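You operate a simulated robot arm through the tools that you are given. There is no shell and no other tool. Be economical: measure what you need, move in short steps, check, and stop when the job is done.

You run a simulated two-armed robot. Do the job below in one go: nothing can be reset, and whatever is moved stays where it is left.

## Task
Fetch the sprinkler head from the parts chest and fit it on the watering can.
Fine: lay it on the table while you shut the drawer; hold chest and can still while you work them.

Only the result counts: the job must be done as asked and must still hold three seconds after the hand-in. Knocking over, shifting, dropping, spilling or breaking anything else fails it.

## Robot
Two 7-joint arms with two-finger parallel grippers on one trunk, on a base that drives. Base frame: it is fixed to the floor where the robot stands at the start and does not move with it; the origin is under the middle of the robot, x ahead of it, y to its left, z up; the surface under the hand at the start is at about z = 820. Units: mm, rad, N and s.
The left shoulder is at the start at [110, 169, 1576], the right one opposite. With the tool pointing down near the work surface each hand reaches from about 100 to 660 mm from the robot's upright axis, wherever it stands, measured 20 degrees to its own side. Places, roughly: can spout end [500, 300, 900]; chest drawer [500, 0, 800]; side table [600, 200, 800]. Payload 1.57 kg a hand.
The tool frame of a hand sits at the grasp point between the pads (the TCP): z along the fingers, y along the line on which they close. The tips reach 30 mm beyond it. Largest opening 80 mm; finger width 17, thickness 12; the body of the gripper, 40 by 82 mm, starts 80 mm behind the TCP.
Orientation is told as [roll, pitch, yaw] about the base's x, y, z axes, in that order, counted from this pose: with the fingers straight down and closing along the base's y, the tool's x points along the base's -x, its y along +y and its z along -z.

## Interface
- The arms move only by the tool step_arm. It takes "left_series", "right_series" or both (then of equal length, played together; a hand with none holds still); each is a list of rows, each an object (a shift or turn left out is 0, a gripper value left out holds the last) with "dp": the shift along the base's x, y, z in mm, a list of three; "rotation": the turn, a rotation vector about the base's x, y, z in rad, a list of three; "claw": the opening in per cent of the stroke, from 0 (shut) to 100 (fully open). In form: [{"dp": [dx, dy, dz], "rotation": [ax, ay, az], "claw": claw}, ...]. A call has 1 to 20 rows; each row is the pose to reach, as a shift and turn from the pose commanded when the call began. Each row takes 0.2 s and may step no farther than 50 mm and 0.15 rad from the row before; otherwise, or with a gripper value out of range, the whole call is refused. Where a pose cannot be reached the arm comes as near as it can. A force on the tool above 90 N (or 10 N above the force at the start of the call, whichever is more), or a blocked arm, ends the call early, and 0.2 s more pass. The fingers move at their own pace (about 72 mm/s each) and stop on an object; they squeeze with about 39 N. The grip force told is the motor's: it shows also when the fingers shut on nothing. Time passes only in rows, and 0.2 s behind the last, so rows that repeat a pose let the fingers close. The reply holds the time, the measured pose of the TCP, the force on the tool along the base axes, the opening and the grip force, in the units named above and with some noise, with the torque about the TCP (base axes, N m) and any sound that the robot's microphone picked up.
- Cameras (640 x 400 px; columns grow to the right, rows downward): "scene" is now at [141.6, 7.9, 1739.5]; the picture's right is [0.15, -0.99, 0.00], its down [-0.90, -0.14, -0.41] and it looks along [0.41, 0.06, -0.91] (base axes); focal length 295 px, centre (320, 200). "left" rides on the left gripper at [72, 7, -122] in its tool frame; the picture's right is [-0.09, 1.00, 0.00], its down [-0.84, -0.08, -0.54] and it looks along [-0.54, -0.05, 0.84] (tool axes); focal length 238 px, centre (320, 200). "right" rides on the right gripper at [72, -7, -122] in its tool frame; the picture's right is [0.09, 1.00, 0.00], its down [-0.84, 0.08, -0.54] and it looks along [-0.54, 0.05, 0.84] (tool axes); focal length 238 px, centre (320, 200). There is no depth. A picture from a camera that has moved, and an enlarged one, comes with that camera's place and axes in the base frame and with its lens.
- snapshot(camera): a new picture of that camera. The clock stands still meanwhile.
- move_column(by): slides the trunk up (or, below 0, down) by that many mm; the arms and the scene camera ride with it, the base frame stays. It gives what a move gives, with no picture.
- drive_base(legs): drives the robot by 1 to 6 legs, each [ahead, left, turn to the left] in mm, mm and rad, along the robot's own axes; the way and the turn of a leg run together, so that a leg with both is an arc; at most 1500 mm and 3.142 rad a leg. The arms and the cameras ride along, it lands a little off, and it stops where it bumps. It gives what a move gives.
- head_to(pan, tilt): turns the head with the scene camera to pan (to the left, within 1.501 rad either way) and tilt (down, from -0.506 to 1.204), counted from straight ahead of the robot. It gives what a move gives.
- inspect(camera, box): a new picture of the part [left, top, right, bottom] of that camera's present view, enlarged. The clock stands still meanwhile.
- close_job(): hands the job in; it is judged then, once.

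Go step by step. Nothing tells you exact positions but the pictures and the camera data: compare them with the known pose of the tool, close in by small moves and look again before you grip or let go. The budget is 120 turns and 92 pictures, counting those below and the enlarged ones. Unless the task says otherwise, let go and move clear before handing in, and close with one line.

The tools are called after "Emit:" as name(argument=value, ...) on one line, values as JSON. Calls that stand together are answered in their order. step_arm: Moves the arms, as the interface text tells. Its arguments: {"type":"object","properties":{"left_series":{"type":"array","items":{"type":"object","properties":{"dp":{"type":"array","items":{"type":"number"}},"rotation":{"type":"array","items":{"type":"number"}},"claw":{"type":"number"}}}},"right_series":{"type":"array","items":{"type":"object","properties":{"dp":{"type":"array","items":{"type":"number"}},"rotation":{"type":"array","items":{"type":"number"}},"claw":{"type":"number"}}}}},"required":[]} The other tools are called the same way: move_column (by) slides the trunk up or down; drive_base (legs) drives the base; head_to (pan, tilt) turns the head that bears the scene camera; snapshot (camera) takes a picture; inspect (camera, box) takes an enlarged picture of a part of a camera's view; close_job () hands the job in.

At the start:

```text
t: 0.0
left_tcp_pos: [528.9, 476.0, 1052.7]
left_ee_rot: [0.0, -0.001, 0.0]
left_ft_force: [0.1, 0.5, 0.4]
left_wrist_torque: [0.03, 0.0, -0.02]
left_gripper_width: 80.1
left_finger_force: 0.1
right_tcp_pos: [585.9, -37.8, 1093.4]
right_ee_rot: [0.0, -0.001, 0.0]
right_ft_force: [-0.2, 0.4, -0.1]
right_wrist_torque: [0.03, -0.01, 0.0]
right_gripper_width: 80.0
right_finger_force: 0.0
trunk travel left (down, up): [-890.0, 0.0]
robot x, y, heading: [0.9, 2.4, -0.003]
head pan, tilt: [0.152, 1.147]
```

scene: 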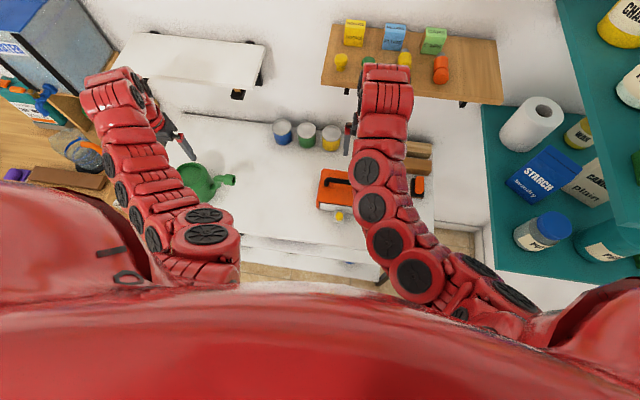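
right: 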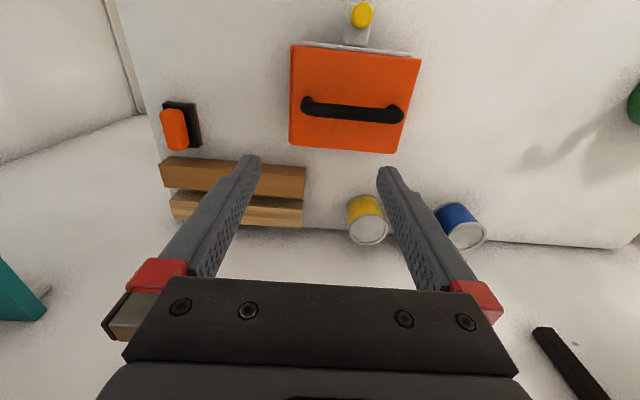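
left: 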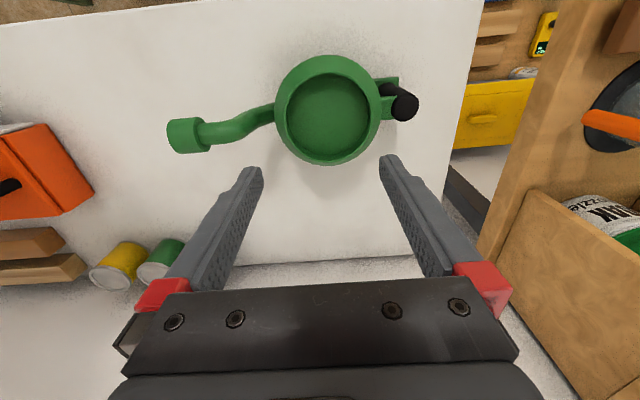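

The orange chest, with a yellow drawer knob facing me, stands to the right of the green can, whose spout points toward the chest. I'll take closer views first.

Emit:
inspect(camera="scene", box=[160, 110, 460, 290])

Emit:
inspect(camera="right", box=[240, 0, 480, 150])

Emit:
inspect(camera="left", box=[140, 30, 460, 230])

```text
2.13 times, centred on (310, 200) of scene
camera zoom: at [141.6, 7.9, 1739.5], right [0.15, -0.99, 0.0], down [-0.9, -0.14, -0.41], along [0.41, 0.06, -0.91], focal length 629 px, centre (341, 200)
```

zoom: 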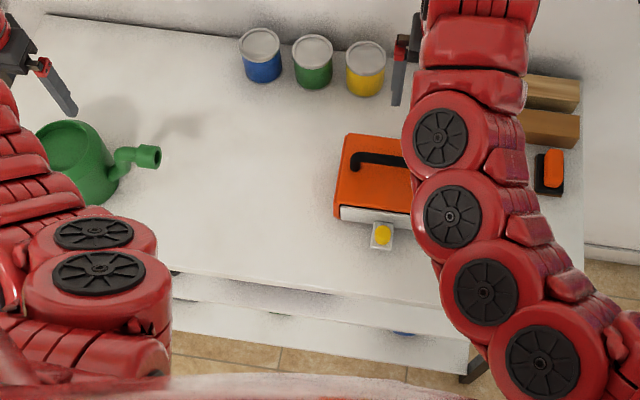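

```text
2.67 times, centred on (360, 75) of right
camera zoom: at [513.3, -44.2, 1213.8], right [-0.09, 1.0, 0.0], down [0.84, 0.08, 0.54], along [0.54, 0.05, -0.84], focal length 636 px, centre (213, 533)
```

zoom: 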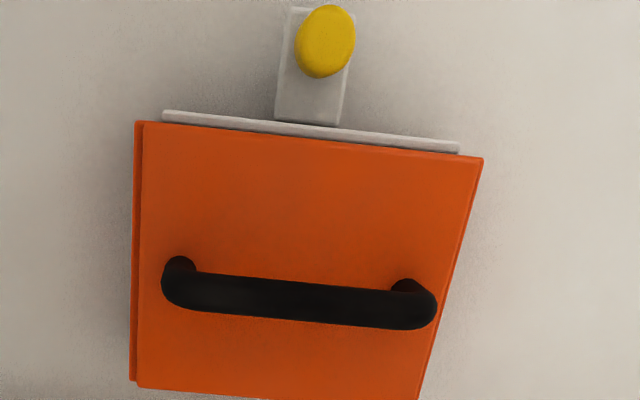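

```text
2.00 times, centred on (300, 130) of left
camera zoom: at [456.4, 482.0, 1174.9], right [0.09, 1.0, 0.0], down [0.84, -0.08, 0.54], along [0.54, -0.05, -0.84], focal length 477 px, centre (360, 340)
```

zoom: 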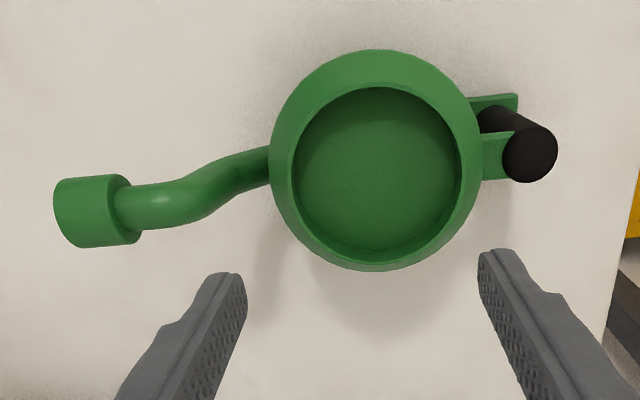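

The chest top is near z≈910, spanning y −75..65 with its front at x≈513; the knob is about [479,−2,885]. I'll draw the right hand back and down to look at the drawer front.

Emit:
step_arm(right_series=[{"dp": [-45, 0, 0]}, {"dp": [-90, 0, -5]}, {"dp": [-135, 0, -35]}, {"dp": [-175, 0, -60]}, {"dp": [-205, 0, -90]}, {"dp": [-215, 0, -120]}])

Emit:
snapshot(camera="right")

Emit:
snapshot(camera="scene")

```text
refused: row 3 steps farther than a row can; nothing moved
```

```text
85 pictures are left
camera right: at [513.3, -44.2, 1213.8], right [-0.09, 1.0, 0.0], down [0.84, 0.08, 0.54], along [0.54, 0.05, -0.84], focal length 238 px, centre (320, 200)
```

right: 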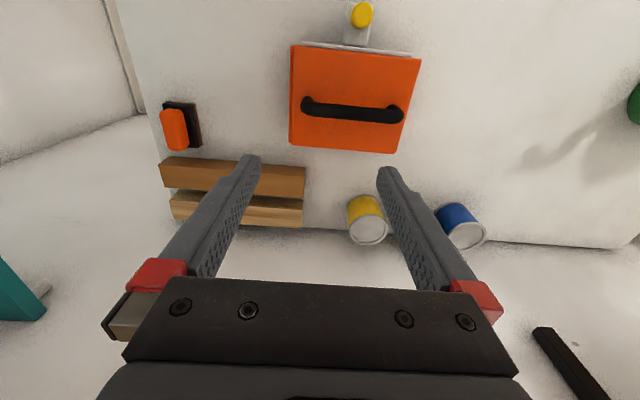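

```text
84 pictures are left
camera scene: at [141.6, 7.9, 1739.5], right [0.15, -0.99, 0.0], down [-0.9, -0.14, -0.41], along [0.41, 0.06, -0.91], focal length 295 px, centre (320, 200)
```

scene: 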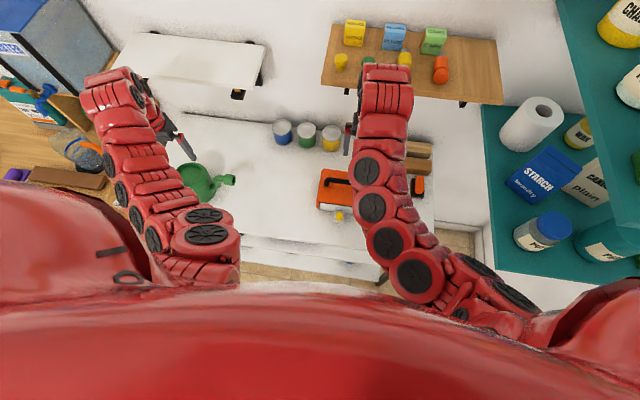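

A row stepped too far, so nothing moved. I'm repeating it with smaller steps.

Emit:
step_arm(right_series=[{"dp": [-45, 0, 0]}, {"dp": [-90, 0, -5]}, {"dp": [-130, 0, -30]}, {"dp": [-170, 0, -55]}, {"dp": [-205, 0, -85]}, {"dp": [-215, 0, -120]}])

```text
t: 1.4
left_tcp_pos: [529.7, 475.6, 1053.4]
left_ee_rot: [-0.001, -0.001, 0.0]
left_ft_force: [0.3, -0.6, -0.6]
left_wrist_torque: [-0.01, -0.02, 0.0]
left_gripper_width: 80.1
left_finger_force: 0.1
right_tcp_pos: [370.6, -39.5, 973.4]
right_ee_rot: [-0.001, 0.001, 0.0]
right_ft_force: [-0.1, -0.3, -0.5]
right_wrist_torque: [0.0, 0.0, 0.03]
right_gripper_width: 79.9
right_finger_force: 0.1
right hand out of reach, approached as far as the arm can: row 1, 2
trunk travel left (down, up): [-890.0, 0.0]
robot x, y, heading: [-3.7, 3.2, 0.005]
head pan, tilt: [0.152, 1.147]
```

Emit:
snapshot(camera="right")

Emit:
inspect(camera="scene", box=[160, 110, 460, 290])

```text
83 pictures are left
camera right: at [298.9, -44.7, 1094.4], right [-0.09, 1.0, 0.0], down [0.84, 0.08, 0.54], along [0.54, 0.05, -0.84], focal length 238 px, centre (320, 200)
```

right: 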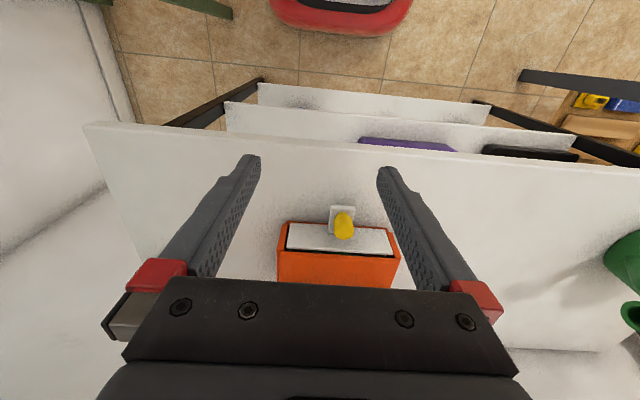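

```text
2.13 times, centred on (310, 200) of scene
camera zoom: at [141.5, 8.0, 1739.5], right [0.15, -0.99, 0.0], down [-0.9, -0.14, -0.41], along [0.41, 0.06, -0.91], focal length 629 px, centre (341, 200)
```

zoom: 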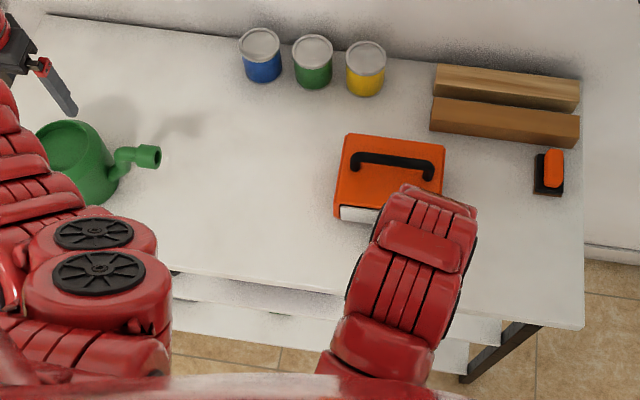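

Emit:
inspect(camera="right", box=[260, 180, 420, 290])

```text
3.64 times, centred on (340, 235) of right
camera zoom: at [298.9, -44.7, 1094.4], right [-0.09, 1.0, 0.0], down [0.84, 0.08, 0.54], along [0.54, 0.05, -0.84], focal length 867 px, centre (247, 73)
```

zoom: 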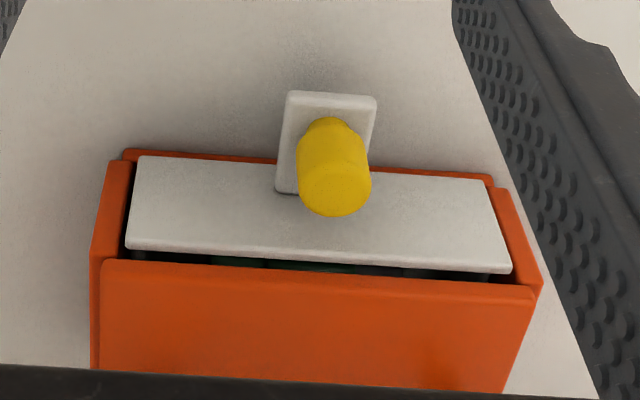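

The yellow knob is a vertical post (top ≈[480,0,880]) on a tab of the white drawer front. The chest carry-handle bar is at about x≈572, z≈940, y −58..50. I'll turn the left hand to grip along x, leaning to the left, and bring it beside the handle.

Emit:
step_arm(left_series=[{"dp": [3, -28, 10], "rotation": [-0.033, -0.033, -0.128]}, {"dp": [6, -56, 20], "rotation": [-0.065, -0.065, -0.256]}, {"dp": [10, -84, 30], "rotation": [-0.098, -0.098, -0.384]}, {"dp": [14, -112, 30], "rotation": [-0.131, -0.131, -0.512]}, {"dp": [18, -140, 30], "rotation": [-0.163, -0.163, -0.64]}, {"dp": [21, -168, 30], "rotation": [-0.196, -0.196, -0.768]}, {"dp": [25, -196, 30], "rotation": [-0.229, -0.229, -0.895]}, {"dp": [29, -224, 30], "rotation": [-0.261, -0.261, -1.023]}, {"dp": [33, -252, 30], "rotation": [-0.294, -0.294, -1.151]}, {"dp": [36, -280, 30], "rotation": [-0.327, -0.327, -1.279]}, {"dp": [40, -308, 30], "rotation": [-0.359, -0.359, -1.407]}, {"dp": [43, -336, 20], "rotation": [-0.392, -0.392, -1.535]}, {"dp": [43, -370, 0], "rotation": [-0.392, -0.392, -1.535]}])

Emit:
snapshot(camera="left")

Emit:
snapshot(camera="scene")

```text
t: 4.2
left_tcp_pos: [572.3, 102.2, 1053.7]
left_ee_rot: [0.002, -0.501, -1.571]
left_ft_force: [-0.7, 0.5, 0.2]
left_wrist_torque: [0.01, -0.01, -0.02]
left_gripper_width: 79.8
left_finger_force: 0.1
right_tcp_pos: [370.8, -39.6, 972.9]
right_ee_rot: [-0.001, 0.0, 0.0]
right_ft_force: [0.2, 0.1, 0.6]
right_wrist_torque: [0.03, 0.0, 0.0]
right_gripper_width: 80.1
right_finger_force: 0.1
trunk travel left (down, up): [-890.0, 0.0]
robot x, y, heading: [3.0, -0.2, -0.005]
head pan, tilt: [0.152, 1.147]
```

```text
80 pictures are left
camera left: at [578.1, 224.3, 1126.6], right [1.0, -0.08, 0.04], down [-0.08, -0.47, 0.88], along [-0.05, -0.88, -0.48], focal length 238 px, centre (320, 200)
```

left: 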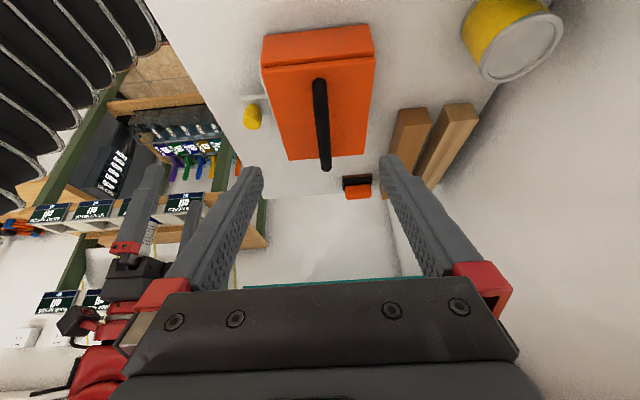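

```text
79 pictures are left
camera scene: at [141.5, 6.5, 1739.5], right [0.15, -0.99, 0.0], down [-0.9, -0.14, -0.41], along [0.41, 0.06, -0.91], focal length 295 px, centre (320, 200)
```

scene: 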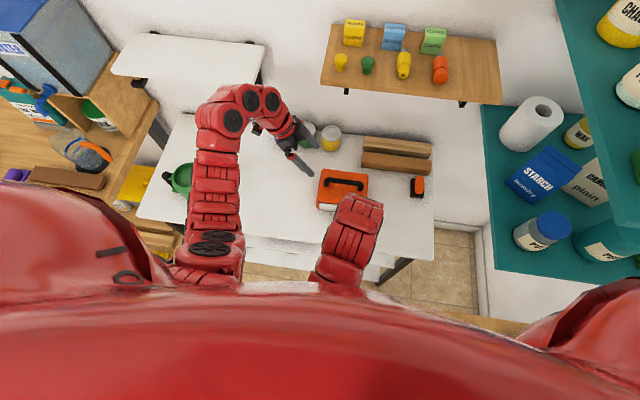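

Emit:
inspect(camera="left", box=[220, 10, 420, 210])

```text
2.00 times, centred on (320, 110) of left
camera zoom: at [578.1, 224.3, 1126.6], right [1.0, -0.08, 0.04], down [-0.08, -0.47, 0.88], along [-0.05, -0.88, -0.48], focal length 477 px, centre (320, 380)
```

zoom: 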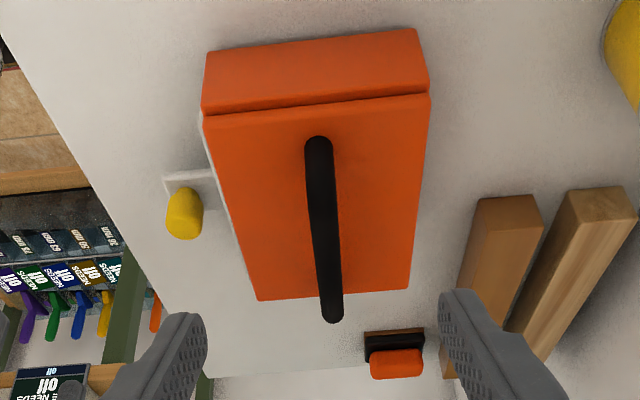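

Cross-checking: the chest spans y ±77, front x≈515, top z≈880; the handle bar is at x≈573, z≈925. I'll slide the left hand down along its axis onto the bar at y≈25.

Emit:
step_arm(left_series=[{"dp": [0, -20, -34]}, {"dp": [1, -40, -68]}, {"dp": [1, -58, -95]}])

Emit:
snapshot(camera="left")

```text
t: 5.0
left_tcp_pos: [572.2, 45.8, 960.2]
left_ee_rot: [0.0, -0.501, -1.571]
left_ft_force: [0.3, -0.4, 0.6]
left_wrist_torque: [0.0, 0.0, -0.04]
left_gripper_width: 79.9
left_finger_force: 0.1
right_tcp_pos: [371.8, -38.9, 972.0]
right_ee_rot: [0.0, 0.0, 0.001]
right_ft_force: [-0.5, -0.4, 1.0]
right_wrist_torque: [0.01, -0.02, -0.01]
right_gripper_width: 79.9
right_finger_force: 0.0
trunk travel left (down, up): [-890.0, 0.0]
robot x, y, heading: [2.8, 0.8, 0.004]
head pan, tilt: [0.152, 1.147]
```

```text
77 pictures are left
camera left: at [579.2, 167.4, 1031.8], right [1.0, -0.08, 0.04], down [-0.08, -0.47, 0.88], along [-0.05, -0.88, -0.48], focal length 238 px, centre (320, 200)
```

left: 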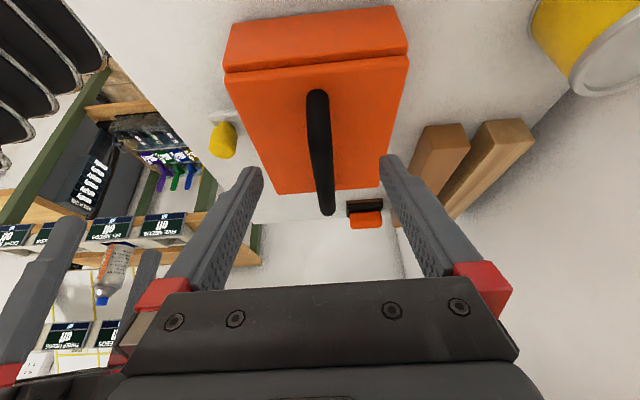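

The bar lies between the fingers. I go on down to bar height, then close gently.

Emit:
step_arm(left_series=[{"dp": [0, -10, -18]}, {"dp": [0, -20, -34]}])

Emit:
snapshot(camera="left")

```text
t: 5.6
left_tcp_pos: [574.1, 27.2, 924.4]
left_ee_rot: [0.0, -0.501, -1.568]
left_ft_force: [0.5, 0.7, 1.2]
left_wrist_torque: [0.0, -0.01, -0.01]
left_gripper_width: 80.1
left_finger_force: 0.1
right_tcp_pos: [371.5, -40.0, 974.0]
right_ee_rot: [0.002, 0.0, 0.001]
right_ft_force: [-0.3, 0.4, 0.4]
right_wrist_torque: [0.03, 0.0, 0.0]
right_gripper_width: 80.2
right_finger_force: 0.1
trunk travel left (down, up): [-890.0, 0.0]
robot x, y, heading: [2.0, -0.4, 0.003]
head pan, tilt: [0.152, 1.147]
```

```text
76 pictures are left
camera left: at [579.5, 148.7, 997.4], right [1.0, -0.08, 0.04], down [-0.08, -0.47, 0.88], along [-0.05, -0.88, -0.48], focal length 238 px, centre (320, 200)
```

left: 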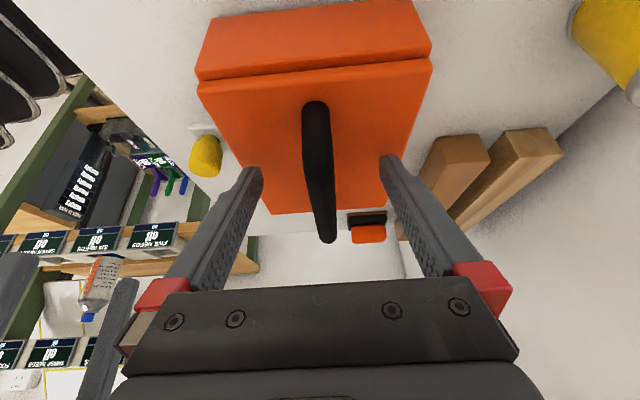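

Emit:
step_arm(left_series=[{"claw": 30}, {"claw": 20}, {"claw": 10}, {"claw": 5}, {"claw": 0}, {"claw": 0}], right_series=[{}, {}, {}, {}, {}, {}])

Emit:
inspect(camera="left", box=[160, 0, 480, 300])

```text
t: 7.0
left_tcp_pos: [573.6, 26.1, 925.4]
left_ee_rot: [0.001, -0.501, -1.57]
left_ft_force: [1.8, -0.3, 1.5]
left_wrist_torque: [0.04, 0.0, 0.09]
left_gripper_width: 15.8
left_finger_force: 31.6
right_tcp_pos: [371.8, -38.0, 974.1]
right_ee_rot: [0.001, 0.0, -0.001]
right_ft_force: [0.1, 0.1, 0.1]
right_wrist_torque: [0.02, 0.02, 0.0]
right_gripper_width: 80.2
right_finger_force: 0.2
trunk travel left (down, up): [-890.0, 0.0]
robot x, y, heading: [0.7, -3.6, -0.002]
head pan, tilt: [0.152, 1.147]
```

```text
1.33 times, centred on (320, 150) of left
camera zoom: at [579.3, 148.8, 997.7], right [1.0, -0.08, 0.04], down [-0.08, -0.47, 0.88], along [-0.05, -0.88, -0.48], focal length 318 px, centre (320, 267)
```

zoom: 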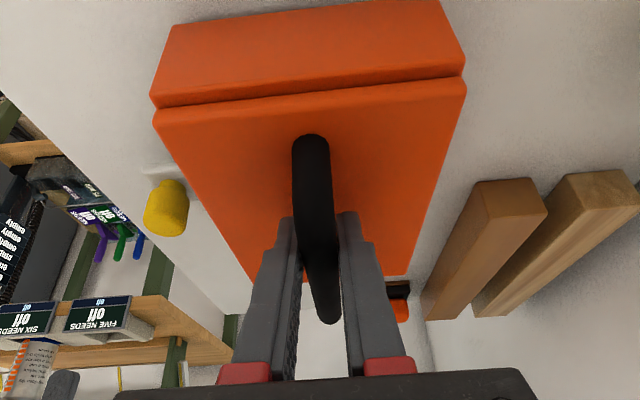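

The left hand holds the chest handle. Now the right hand goes above the knob.

Emit:
step_arm(right_series=[{"dp": [30, 20, -5]}, {"dp": [70, 38, -15]}, {"dp": [108, 39, -35]}])

Emit:
snapshot(camera="right")

Emit:
snapshot(camera="left")

```text
t: 7.8
left_tcp_pos: [573.9, 26.6, 925.9]
left_ee_rot: [0.001, -0.501, -1.571]
left_ft_force: [1.3, -0.9, 1.0]
left_wrist_torque: [0.02, 0.18, -0.07]
left_gripper_width: 15.8
left_finger_force: 30.7
right_tcp_pos: [480.8, -1.0, 936.9]
right_ee_rot: [0.001, 0.0, 0.0]
right_ft_force: [1.3, 0.5, -0.4]
right_wrist_torque: [-0.01, 0.01, 0.0]
right_gripper_width: 80.0
right_finger_force: 0.0
trunk travel left (down, up): [-890.0, 0.0]
robot x, y, heading: [0.1, -0.9, 0.007]
head pan, tilt: [0.152, 1.147]
```

```text
74 pictures are left
camera right: at [409.1, -6.5, 1057.7], right [-0.09, 1.0, 0.0], down [0.84, 0.08, 0.54], along [0.54, 0.05, -0.84], focal length 238 px, centre (320, 200)
```

right: 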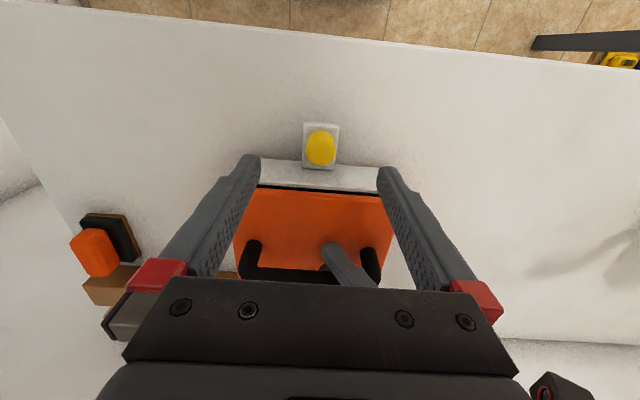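

```text
73 pictures are left
camera left: at [579.7, 148.7, 997.7], right [1.0, -0.08, 0.04], down [-0.08, -0.47, 0.88], along [-0.05, -0.88, -0.48], focal length 238 px, centre (320, 200)
```

left: 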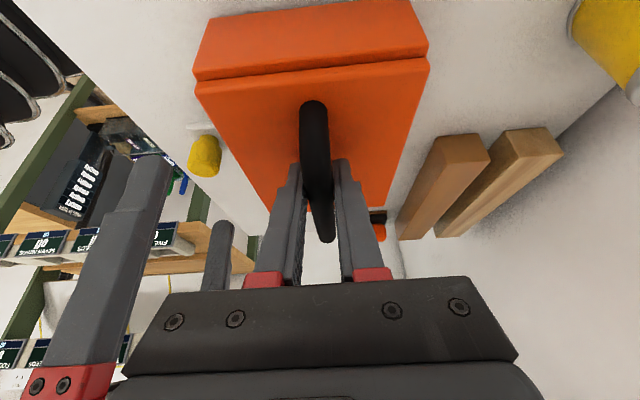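

Knob centre is about [477,0], top ≈880. I'll descend around it and close.

Emit:
step_arm(right_series=[{"dp": [-3, 1, -30]}, {"dp": [-4, 1, -54]}, {"dp": [-4, 1, -54], "claw": 30}, {"dp": [-4, 1, -54], "claw": 20}, {"dp": [-4, 1, -54], "claw": 10}, {"dp": [-4, 1, -54], "claw": 0}, {"dp": [-4, 1, -54], "claw": 0}])

Emit:
snapshot(camera="right")

Emit:
snapshot(camera="left")

```text
t: 9.4
left_tcp_pos: [574.9, 28.3, 925.6]
left_ee_rot: [0.001, -0.501, -1.57]
left_ft_force: [0.6, 7.4, 5.3]
left_wrist_torque: [-0.18, 0.0, -0.24]
left_gripper_width: 15.6
left_finger_force: 31.6
right_tcp_pos: [476.3, 0.5, 882.7]
right_ee_rot: [-0.002, -0.001, -0.001]
right_ft_force: [0.3, -6.2, 0.5]
right_wrist_torque: [0.35, -0.07, -0.24]
right_gripper_width: 22.6
right_finger_force: 35.5
trunk travel left (down, up): [-890.0, 0.0]
robot x, y, heading: [3.9, 0.9, 0.002]
head pan, tilt: [0.152, 1.147]
```

```text
72 pictures are left
camera right: at [404.1, -4.8, 1003.9], right [-0.09, 1.0, 0.0], down [0.84, 0.08, 0.54], along [0.54, 0.05, -0.84], focal length 238 px, centre (320, 200)
```

right: 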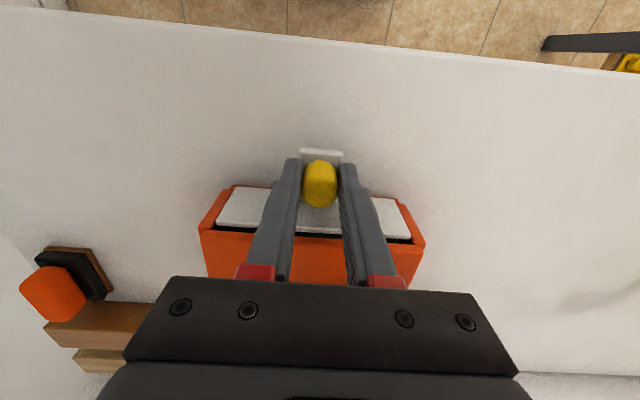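

```text
71 pictures are left
camera left: at [579.3, 149.4, 997.8], right [1.0, -0.08, 0.04], down [-0.08, -0.47, 0.88], along [-0.05, -0.88, -0.48], focal length 238 px, centre (320, 200)
```

left: 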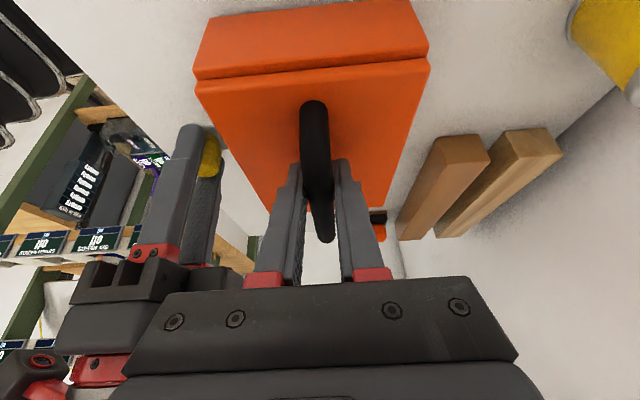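

Both are gripped. Now a slow, short pull toward me.

Emit:
step_arm(right_series=[{"dp": [-4, 0, 0]}, {"dp": [-8, 0, 0]}, {"dp": [-12, 0, 0]}, {"dp": [-16, 0, 0]}, {"dp": [-20, 0, 0]}])

Emit:
snapshot(camera="right")

```text
t: 10.6
left_tcp_pos: [573.4, 25.6, 924.6]
left_ee_rot: [0.0, -0.502, -1.57]
left_ft_force: [-2.2, 5.9, 9.2]
left_wrist_torque: [-0.37, 0.06, -0.5]
left_gripper_width: 15.8
left_finger_force: 31.5
right_tcp_pos: [454.7, 2.6, 883.9]
right_ee_rot: [0.001, -0.001, 0.0]
right_ft_force: [2.5, -5.0, -3.2]
right_wrist_torque: [0.37, 0.39, 0.0]
right_gripper_width: 23.0
right_finger_force: 36.0
trunk travel left (down, up): [-890.0, 0.0]
robot x, y, heading: [-0.2, -2.1, 0.002]
head pan, tilt: [0.152, 1.147]
```

```text
70 pictures are left
camera right: at [382.6, -3.8, 1005.3], right [-0.09, 1.0, 0.0], down [0.84, 0.08, 0.54], along [0.54, 0.05, -0.84], focal length 238 px, centre (320, 200)
```

right: 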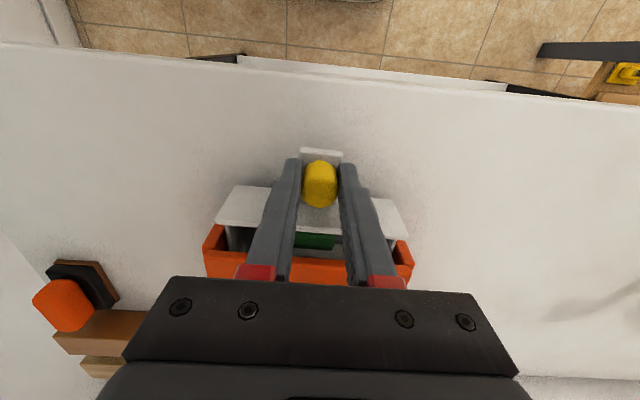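

The drawer slides freely and something green shows inside. Pulling further.

Emit:
step_arm(right_series=[{"dp": [-8, 0, 0]}, {"dp": [-16, 0, 0]}, {"dp": [-24, 0, 0]}, {"dp": [-32, 0, 0]}, {"dp": [-40, 0, 0]}])

Emit:
snapshot(camera="right")

Emit:
snapshot(camera="left")

```text
t: 11.8
left_tcp_pos: [572.3, 26.7, 924.5]
left_ee_rot: [0.0, -0.501, -1.57]
left_ft_force: [-3.6, -2.8, 4.4]
left_wrist_torque: [-0.26, -0.02, -0.28]
left_gripper_width: 15.9
left_finger_force: 31.2
right_tcp_pos: [413.5, 1.4, 885.0]
right_ee_rot: [0.001, -0.001, 0.001]
right_ft_force: [4.6, 0.7, 2.0]
right_wrist_torque: [-0.56, -0.84, 0.14]
right_gripper_width: 23.0
right_finger_force: 35.4
trunk travel left (down, up): [-890.0, 0.0]
robot x, y, heading: [-1.5, -4.9, 0.002]
head pan, tilt: [0.152, 1.147]
```

```text
69 pictures are left
camera right: at [341.7, -4.1, 1005.1], right [-0.09, 1.0, 0.0], down [0.84, 0.08, 0.54], along [0.54, 0.05, -0.84], focal length 238 px, centre (320, 200)
```

right: 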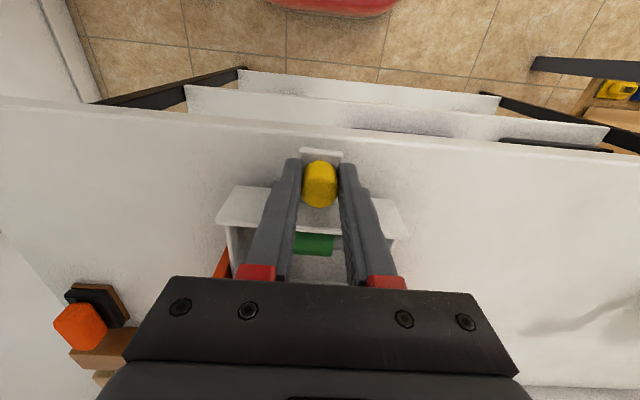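

```text
68 pictures are left
camera left: at [578.4, 148.1, 997.9], right [1.0, -0.08, 0.04], down [-0.08, -0.47, 0.88], along [-0.05, -0.88, -0.48], focal length 238 px, centre (320, 200)
```

left: 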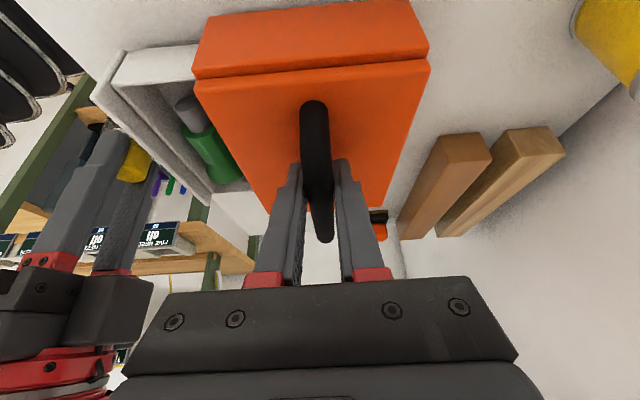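

Emit:
inspect(camera="left", box=[80, 30, 280, 210])

```text
2.22 times, centred on (180, 120) of left
camera zoom: at [578.4, 148.1, 997.9], right [1.0, -0.08, 0.04], down [-0.08, -0.47, 0.88], along [-0.05, -0.88, -0.48], focal length 530 px, centre (631, 378)
```

zoom: 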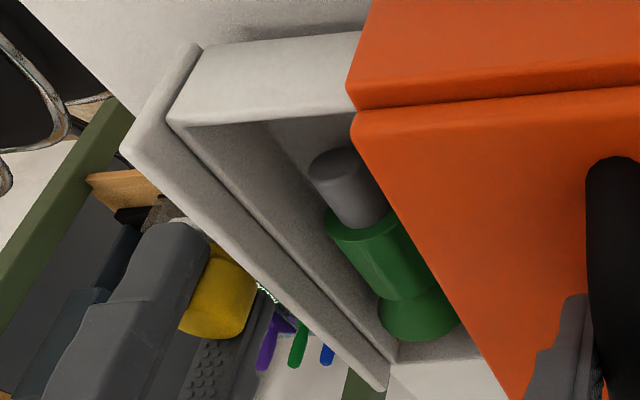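

The head lies along y: grey plug end toward +y, flared green end toward −y, as needed for the spout. I'll open 14 mm more, then release the knob.

Emit:
step_arm(right_series=[{"dp": [-5, 0, 0]}, {"dp": [-10, 0, 0]}, {"dp": [-14, 0, 0]}, {"dp": [-14, 0, 0], "claw": 50}, {"dp": [-14, 0, 0], "claw": 80}, {"dp": [-14, 0, 30], "claw": 80}, {"dp": [-14, 0, 70]}, {"dp": [-14, 0, 110]}])

Emit:
snapshot(camera="right")

```text
t: 13.6
left_tcp_pos: [573.1, 26.5, 923.8]
left_ee_rot: [0.0, -0.501, -1.569]
left_ft_force: [0.4, 0.7, 0.9]
left_wrist_torque: [0.41, 0.03, -0.1]
left_gripper_width: 15.6
left_finger_force: 31.7
right_tcp_pos: [398.1, 2.6, 993.8]
right_ee_rot: [0.0, 0.002, 0.0]
right_ft_force: [0.3, -0.2, 1.1]
right_wrist_torque: [0.04, -0.01, 0.02]
right_gripper_width: 63.9
right_finger_force: 0.1
trunk travel left (down, up): [-890.0, 0.0]
robot x, y, heading: [-1.6, 1.5, -0.001]
head pan, tilt: [0.152, 1.147]
```

```text
66 pictures are left
camera right: at [326.8, -3.8, 1115.2], right [-0.09, 1.0, 0.0], down [0.84, 0.08, 0.54], along [0.54, 0.05, -0.84], focal length 238 px, centre (320, 200)
```

right: 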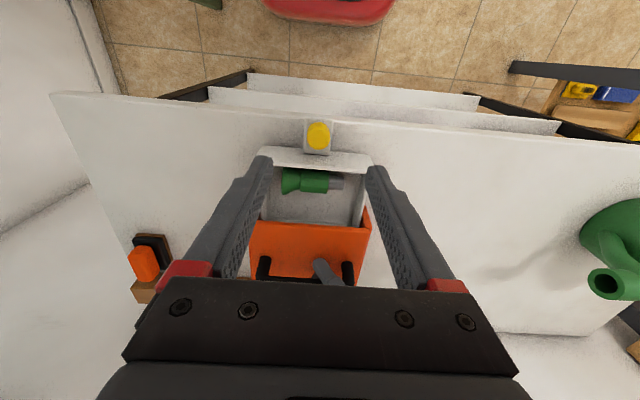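

Emit:
inspect(camera="right", box=[240, 110, 400, 240])

Emit:
inspect(camera="right", box=[540, 190, 640, 320])

Emit:
inspect(camera="scene", box=[160, 110, 460, 290])

```text
3.08 times, centred on (320, 175) of right
camera zoom: at [326.8, -3.8, 1115.2], right [-0.09, 1.0, 0.0], down [0.84, 0.08, 0.54], along [0.54, 0.05, -0.84], focal length 733 px, centre (320, 277)
```

zoom: 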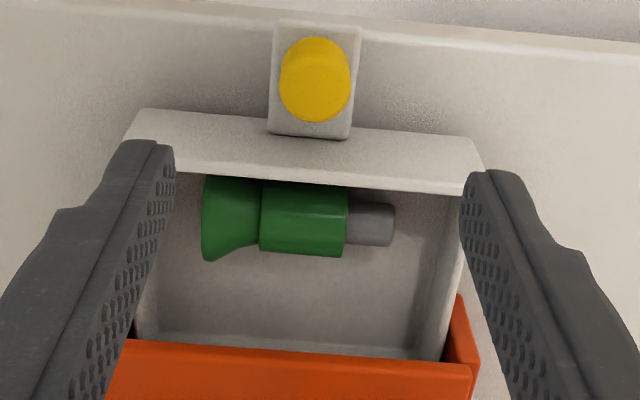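

```text
3.08 times, centred on (590, 255) of right
camera zoom: at [326.8, -3.8, 1115.2], right [-0.09, 1.0, 0.0], down [0.84, 0.08, 0.54], along [0.54, 0.05, -0.84], focal length 733 px, centre (-511, 31)
```

zoom: 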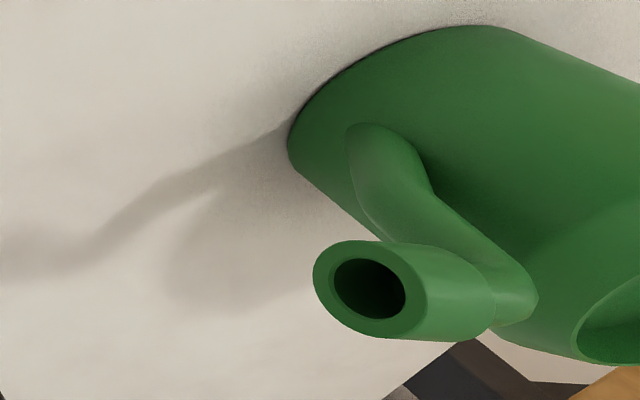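

```text
2.13 times, centred on (310, 200) of scene
camera zoom: at [141.7, 8.5, 1739.5], right [0.15, -0.99, 0.0], down [-0.9, -0.14, -0.41], along [0.41, 0.06, -0.91], focal length 629 px, centre (341, 200)
```

zoom: 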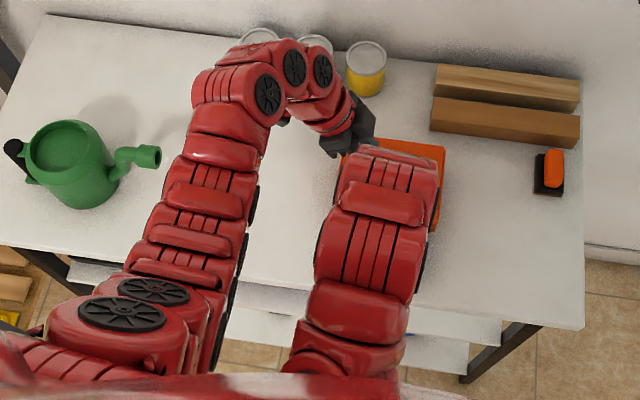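

The head lies near the drawer's front wall around x≈465; I need a precise look at the gap. I'll yaw the right hand 90° and hover above.

Emit:
step_arm(right_series=[{"dp": [6, 0, 0], "rotation": [0, 0, 0.143]}, {"dp": [12, 0, 0], "rotation": [0, 0, 0.286]}, {"dp": [18, 0, 0], "rotation": [0, 0, 0.428]}, {"dp": [24, 0, 0], "rotation": [0, 0, 0.571]}, {"dp": [30, 0, 0], "rotation": [0, 0, 0.714]}, {"dp": [36, 0, 0], "rotation": [0, 0, 0.857]}, {"dp": [42, 0, 0], "rotation": [0, 0, 1.0]}, {"dp": [48, 0, 0], "rotation": [0, 0, 1.142]}, {"dp": [54, 0, 0], "rotation": [0, 0, 1.285]}, {"dp": [60, 0, 0], "rotation": [0, 0, 1.428]}, {"dp": [67, 0, -10], "rotation": [0, 0, 1.571]}])

Emit:
snapshot(camera="right")

```text
t: 16.0
left_tcp_pos: [574.9, 25.7, 925.6]
left_ee_rot: [0.001, -0.501, -1.571]
left_ft_force: [-0.2, 0.3, 0.0]
left_wrist_torque: [0.17, 0.04, -0.06]
left_gripper_width: 15.6
left_finger_force: 31.4
right_tcp_pos: [468.5, 2.0, 983.9]
right_ee_rot: [0.0, -0.001, 1.575]
right_ft_force: [0.1, -0.1, 1.4]
right_wrist_torque: [0.02, 0.0, -0.02]
right_gripper_width: 63.9
right_finger_force: 0.0
trunk travel left (down, up): [-890.0, 0.0]
robot x, y, heading: [-2.9, 1.5, -0.002]
head pan, tilt: [0.152, 1.147]
```

```text
62 pictures are left
camera right: at [474.0, -69.8, 1104.0], right [-1.0, -0.1, 0.0], down [-0.08, 0.84, 0.54], along [-0.05, 0.54, -0.84], focal length 238 px, centre (320, 200)
```

right: 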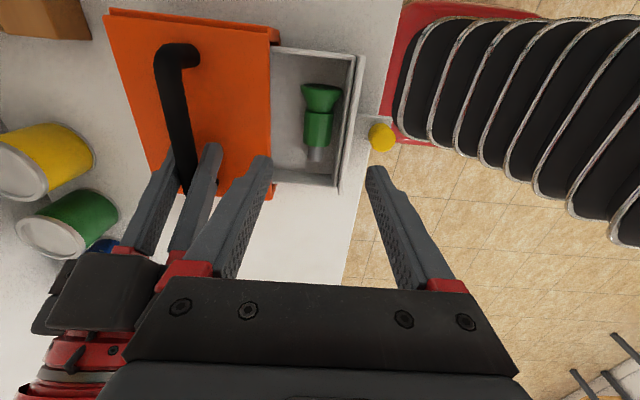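

Emit:
inspect(camera="right", box=[250, 40, 410, 200])

```text
2.50 times, centred on (330, 120) of right
camera zoom: at [474.0, -69.8, 1104.0], right [-1.0, -0.1, 0.0], down [-0.08, 0.84, 0.54], along [-0.05, 0.54, -0.84], focal length 596 px, centre (295, 400)
```

zoom: 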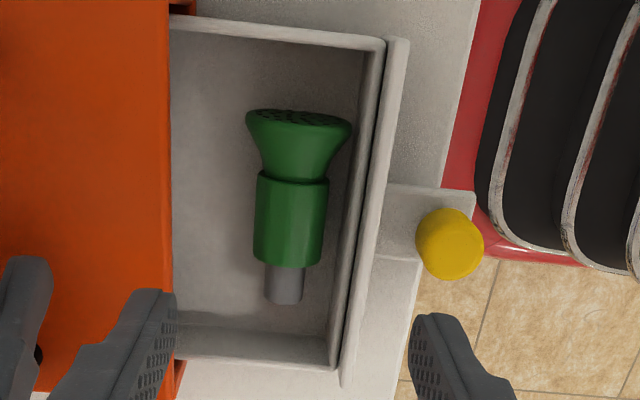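

The body is only ~12 mm from the drawer's front wall (x≈442), but the slimmer plug (x≈470, y 23–40) has room. I'll grip it by the plug, lift it out, and lay it on the table to the right. First I hover with a narrower opening.

Emit:
step_arm(right_series=[{"dp": [4, 16, -20], "claw": 43}, {"dp": [8, 32, -50]}, {"dp": [8, 32, -88]}])

Emit:
inspect(camera="right", box=[200, 40, 440, 240])

```text
t: 16.8
left_tcp_pos: [574.0, 26.4, 924.9]
left_ee_rot: [0.0, -0.501, -1.572]
left_ft_force: [1.2, -0.6, -0.3]
left_wrist_torque: [-0.09, 0.01, 0.0]
left_gripper_width: 15.9
left_finger_force: 30.7
right_tcp_pos: [476.2, 33.7, 895.0]
right_ee_rot: [-0.001, -0.002, 1.57]
right_ft_force: [0.7, 0.3, 0.5]
right_wrist_torque: [0.01, -0.02, 0.0]
right_gripper_width: 34.2
right_finger_force: 0.0
trunk travel left (down, up): [-890.0, 0.0]
robot x, y, heading: [-1.2, 1.3, -0.004]
head pan, tilt: [0.152, 1.147]
```

```text
2.00 times, centred on (320, 140) of right
camera zoom: at [481.8, -37.7, 1016.1], right [-1.0, -0.09, 0.0], down [-0.08, 0.84, 0.54], along [-0.05, 0.54, -0.84], focal length 477 px, centre (320, 320)
```

zoom: 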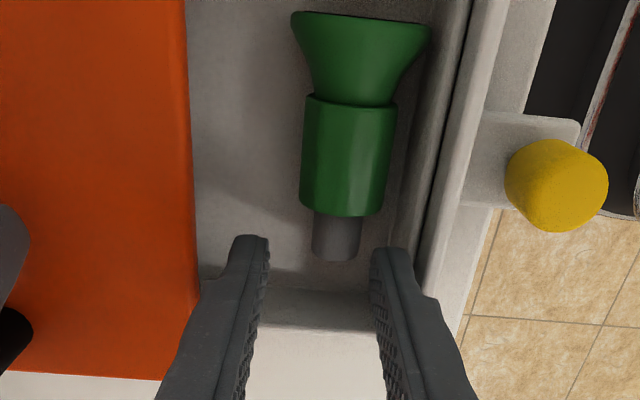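

Alignment looks right. Descend 27 mm and close.

Emit:
step_arm(right_series=[{"dp": [0, 0, -14]}, {"dp": [0, 0, -27]}, {"dp": [0, 0, -27], "claw": 25}, {"dp": [0, 0, -27], "claw": 10}, {"dp": [0, 0, -27], "claw": 0}, {"dp": [0, 0, -27], "claw": 0}])

Emit:
inspect(camera="right", box=[200, 40, 440, 240])

```text
t: 18.2
left_tcp_pos: [573.4, 27.1, 924.8]
left_ee_rot: [0.0, -0.502, -1.57]
left_ft_force: [-0.3, 1.2, 0.8]
left_wrist_torque: [0.01, -0.03, -0.03]
left_gripper_width: 15.5
left_finger_force: 31.4
right_tcp_pos: [476.4, 34.5, 867.1]
right_ee_rot: [-0.001, 0.0, 1.569]
right_ft_force: [-0.5, 0.1, -0.8]
right_wrist_torque: [0.03, -0.02, -0.01]
right_gripper_width: 16.3
right_finger_force: 31.9
trunk travel left (down, up): [-890.0, 0.0]
robot x, y, heading: [-2.2, -0.7, -0.004]
head pan, tilt: [0.152, 1.147]
```

```text
2.00 times, centred on (320, 140) of right
camera zoom: at [482.3, -36.8, 988.9], right [-1.0, -0.09, 0.0], down [-0.08, 0.84, 0.54], along [-0.05, 0.54, -0.84], focal length 477 px, centre (320, 320)
```

zoom: 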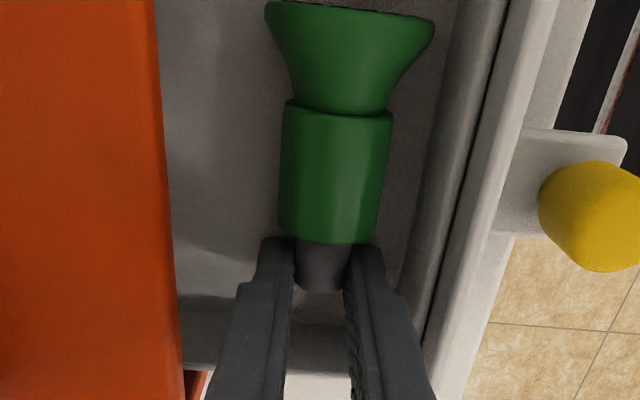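

The plug is held and has been nudged clear of the wall, so the body can now be gripped directly, which is steadier. Release, hop over, and regrip at the body.

Emit:
step_arm(right_series=[{"claw": 44}, {"claw": 44, "dp": [0, 0, 2]}, {"dp": [0, 0, 40]}, {"dp": [0, -30, 40], "claw": 46}])

Emit:
inspect(camera="right", box=[200, 40, 440, 240])

```text
t: 19.2
left_tcp_pos: [572.9, 25.5, 925.9]
left_ee_rot: [-0.001, -0.501, -1.57]
left_ft_force: [0.0, 1.1, 0.1]
left_wrist_torque: [-0.08, -0.07, -0.03]
left_gripper_width: 15.8
left_finger_force: 31.7
right_tcp_pos: [476.4, 2.9, 907.9]
right_ee_rot: [0.0, 0.001, 1.571]
right_ft_force: [0.0, 0.6, -0.6]
right_wrist_torque: [0.02, 0.0, -0.03]
right_gripper_width: 36.9
right_finger_force: 0.1
trunk travel left (down, up): [-890.0, 0.0]
robot x, y, heading: [3.3, -1.0, 0.001]
head pan, tilt: [0.152, 1.147]
```

```text
2.00 times, centred on (320, 140) of right
camera zoom: at [483.0, -68.1, 1029.9], right [-1.0, -0.09, 0.0], down [-0.08, 0.84, 0.54], along [-0.05, 0.54, -0.84], focal length 477 px, centre (320, 320)
```

zoom: 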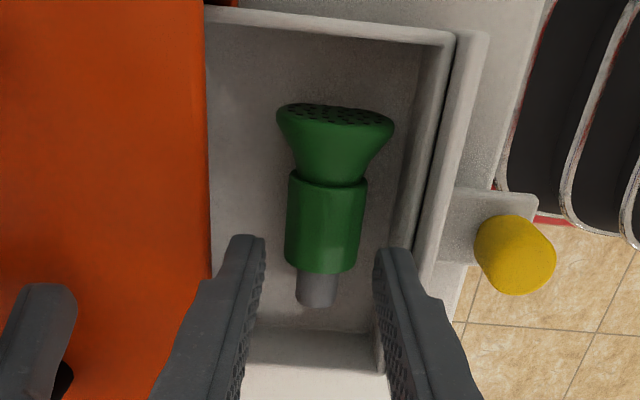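

The body sits where expected (x≈474, y≈3). To keep the front finger off the drawer wall I'll shift the hand 2.5 mm back, descend, and close.

Emit:
step_arm(right_series=[{"dp": [2.5, 0, -5], "claw": 48}, {"dp": [2.5, 0, -20]}, {"dp": [2.5, 0, -32]}, {"dp": [2.5, 0, -42]}, {"dp": [2.5, 0, -42], "claw": 30}, {"dp": [2.5, 0, -42], "claw": 15}, {"dp": [2.5, 0, -42], "claw": 5}, {"dp": [2.5, 0, -42], "claw": 5}])

Emit:
inspect(camera="right", box=[200, 40, 440, 240])

```text
t: 21.0
left_tcp_pos: [573.1, 27.8, 924.0]
left_ee_rot: [0.001, -0.499, -1.571]
left_ft_force: [0.8, 0.8, 0.2]
left_wrist_torque: [-0.01, 0.0, -0.05]
left_gripper_width: 15.8
left_finger_force: 31.8
right_tcp_pos: [477.9, 3.5, 867.0]
right_ee_rot: [-0.001, 0.0, 1.572]
right_ft_force: [0.9, -0.1, 3.1]
right_wrist_torque: [-0.07, -0.04, 0.01]
right_gripper_width: 28.5
right_finger_force: 38.9
trunk travel left (down, up): [-890.0, 0.0]
robot x, y, heading: [-0.3, 3.9, -0.001]
head pan, tilt: [0.152, 1.147]
```

```text
2.00 times, centred on (320, 140) of right
camera zoom: at [484.2, -67.1, 987.3], right [-1.0, -0.09, 0.0], down [-0.08, 0.84, 0.54], along [-0.05, 0.54, -0.84], focal length 477 px, centre (320, 320)
```

zoom: 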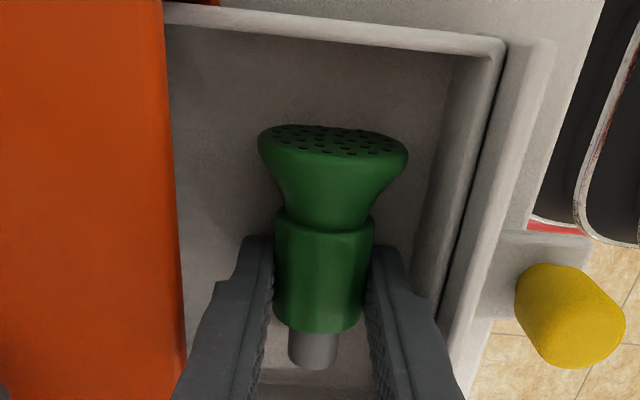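

Held securely by the body (28.5 mm). Lift out and carry to the free table area at the right.

Emit:
step_arm(right_series=[{"dp": [0, 0, 15]}, {"dp": [0, 0, 45]}, {"dp": [0, 0, 75]}, {"dp": [-4, -30, 85]}, {"dp": [-8, -75, 85]}, {"dp": [-8, -120, 80]}, {"dp": [-8, -160, 60]}, {"dp": [-8, -165, 20]}])

Emit:
snapshot(camera="right")

Emit:
inspect(camera="left", box=[60, 0, 480, 262])

```text
t: 22.8
left_tcp_pos: [574.1, 27.2, 924.8]
left_ee_rot: [0.0, -0.501, -1.571]
left_ft_force: [-0.5, -1.5, 0.2]
left_wrist_torque: [0.11, -0.04, 0.01]
left_gripper_width: 15.4
left_finger_force: 31.5
right_tcp_pos: [468.8, -162.0, 886.1]
right_ee_rot: [0.002, -0.001, 1.572]
right_ft_force: [0.4, -0.3, -0.4]
right_wrist_torque: [0.0, 0.01, 0.02]
right_gripper_width: 28.9
right_finger_force: 39.1
trunk travel left (down, up): [-890.0, 0.0]
robot x, y, heading: [0.0, 0.5, 0.001]
head pan, tilt: [0.152, 1.147]
```

```text
56 pictures are left
camera right: at [476.1, -232.7, 1006.5], right [-1.0, -0.09, 0.0], down [-0.08, 0.84, 0.54], along [-0.05, 0.54, -0.84], focal length 238 px, centre (320, 200)
```

right: 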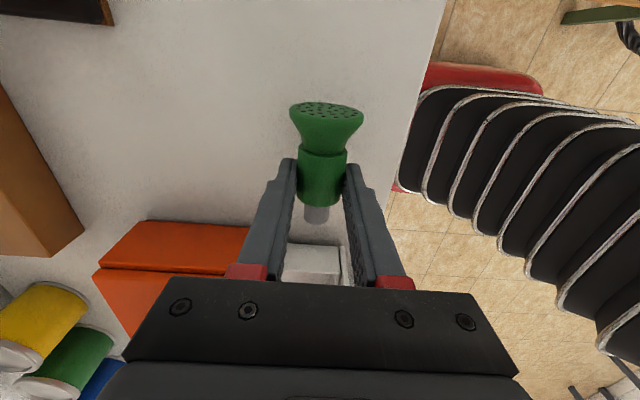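

```text
1.52 times, centred on (270, 131) of left
camera zoom: at [579.3, 148.5, 997.5], right [1.0, -0.08, 0.04], down [-0.08, -0.47, 0.88], along [-0.05, -0.88, -0.48], focal length 363 px, centre (396, 305)
```

zoom: 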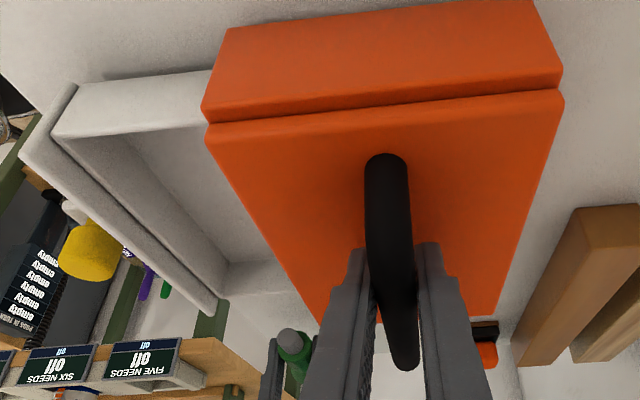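

Lowering it to the table in small steps while watching the vertical force.

Emit:
step_arm(right_series=[{"dp": [0, 0, -10]}, {"dp": [0, 0, -20]}])

Emit:
step_arm(right_series=[{"dp": [0, 0, -2]}, {"dp": [0, 0, -4]}])

```text
t: 23.4
left_tcp_pos: [574.2, 27.4, 925.2]
left_ee_rot: [0.001, -0.501, -1.571]
left_ft_force: [-0.5, 0.1, 0.0]
left_wrist_torque: [-0.11, 0.01, -0.01]
left_gripper_width: 15.5
left_finger_force: 31.1
right_tcp_pos: [470.6, -161.3, 865.8]
right_ee_rot: [0.001, 0.0, 1.571]
right_ft_force: [-0.5, 0.8, 0.2]
right_wrist_torque: [-0.01, -0.01, 0.0]
right_gripper_width: 28.5
right_finger_force: 38.6
trunk travel left (down, up): [-890.0, 0.0]
robot x, y, heading: [-0.0, 0.5, 0.0]
head pan, tilt: [0.152, 1.147]
```

```text
t: 24.0
left_tcp_pos: [574.0, 26.4, 924.4]
left_ee_rot: [-0.001, -0.501, -1.57]
left_ft_force: [-0.2, 0.3, -0.5]
left_wrist_torque: [-0.15, 0.05, -0.02]
left_gripper_width: 15.6
left_finger_force: 30.9
right_tcp_pos: [470.0, -162.1, 862.1]
right_ee_rot: [-0.001, 0.0, 1.571]
right_ft_force: [0.5, -0.4, -0.3]
right_wrist_torque: [0.01, -0.01, 0.01]
right_gripper_width: 28.7
right_finger_force: 38.5
trunk travel left (down, up): [-890.0, 0.0]
robot x, y, heading: [-3.7, 1.9, -0.002]
head pan, tilt: [0.152, 1.147]
```

Emit:
step_arm(right_series=[{"dp": [0, 0, -1.5]}, {"dp": [0, 0, -3]}])

Emit:
step_arm(right_series=[{"dp": [0, 0, -1.5]}, {"dp": [0, 0, -3]}])

```text
t: 24.6
left_tcp_pos: [572.5, 26.4, 924.4]
left_ee_rot: [0.0, -0.501, -1.57]
left_ft_force: [-1.1, -0.6, 0.7]
left_wrist_torque: [-0.05, 0.01, -0.04]
left_gripper_width: 15.7
left_finger_force: 31.5
right_tcp_pos: [470.6, -161.2, 860.0]
right_ee_rot: [0.002, 0.001, 1.571]
right_ft_force: [0.4, -0.4, -0.1]
right_wrist_torque: [0.02, 0.0, -0.02]
right_gripper_width: 28.6
right_finger_force: 38.9
trunk travel left (down, up): [-890.0, 0.0]
robot x, y, heading: [-1.7, -1.3, -0.002]
head pan, tilt: [0.152, 1.147]
```

```text
t: 25.2
left_tcp_pos: [573.1, 27.4, 925.7]
left_ee_rot: [-0.001, -0.502, -1.57]
left_ft_force: [-0.9, -0.2, -0.4]
left_wrist_torque: [-0.03, -0.02, 0.05]
left_gripper_width: 16.0
left_finger_force: 31.2
right_tcp_pos: [470.6, -161.0, 855.6]
right_ee_rot: [0.001, 0.001, 1.571]
right_ft_force: [0.2, -0.1, -0.1]
right_wrist_torque: [0.03, 0.01, -0.02]
right_gripper_width: 28.6
right_finger_force: 38.5
trunk travel left (down, up): [-890.0, 0.0]
robot x, y, heading: [-2.1, 0.5, 0.001]
head pan, tilt: [0.152, 1.147]
```

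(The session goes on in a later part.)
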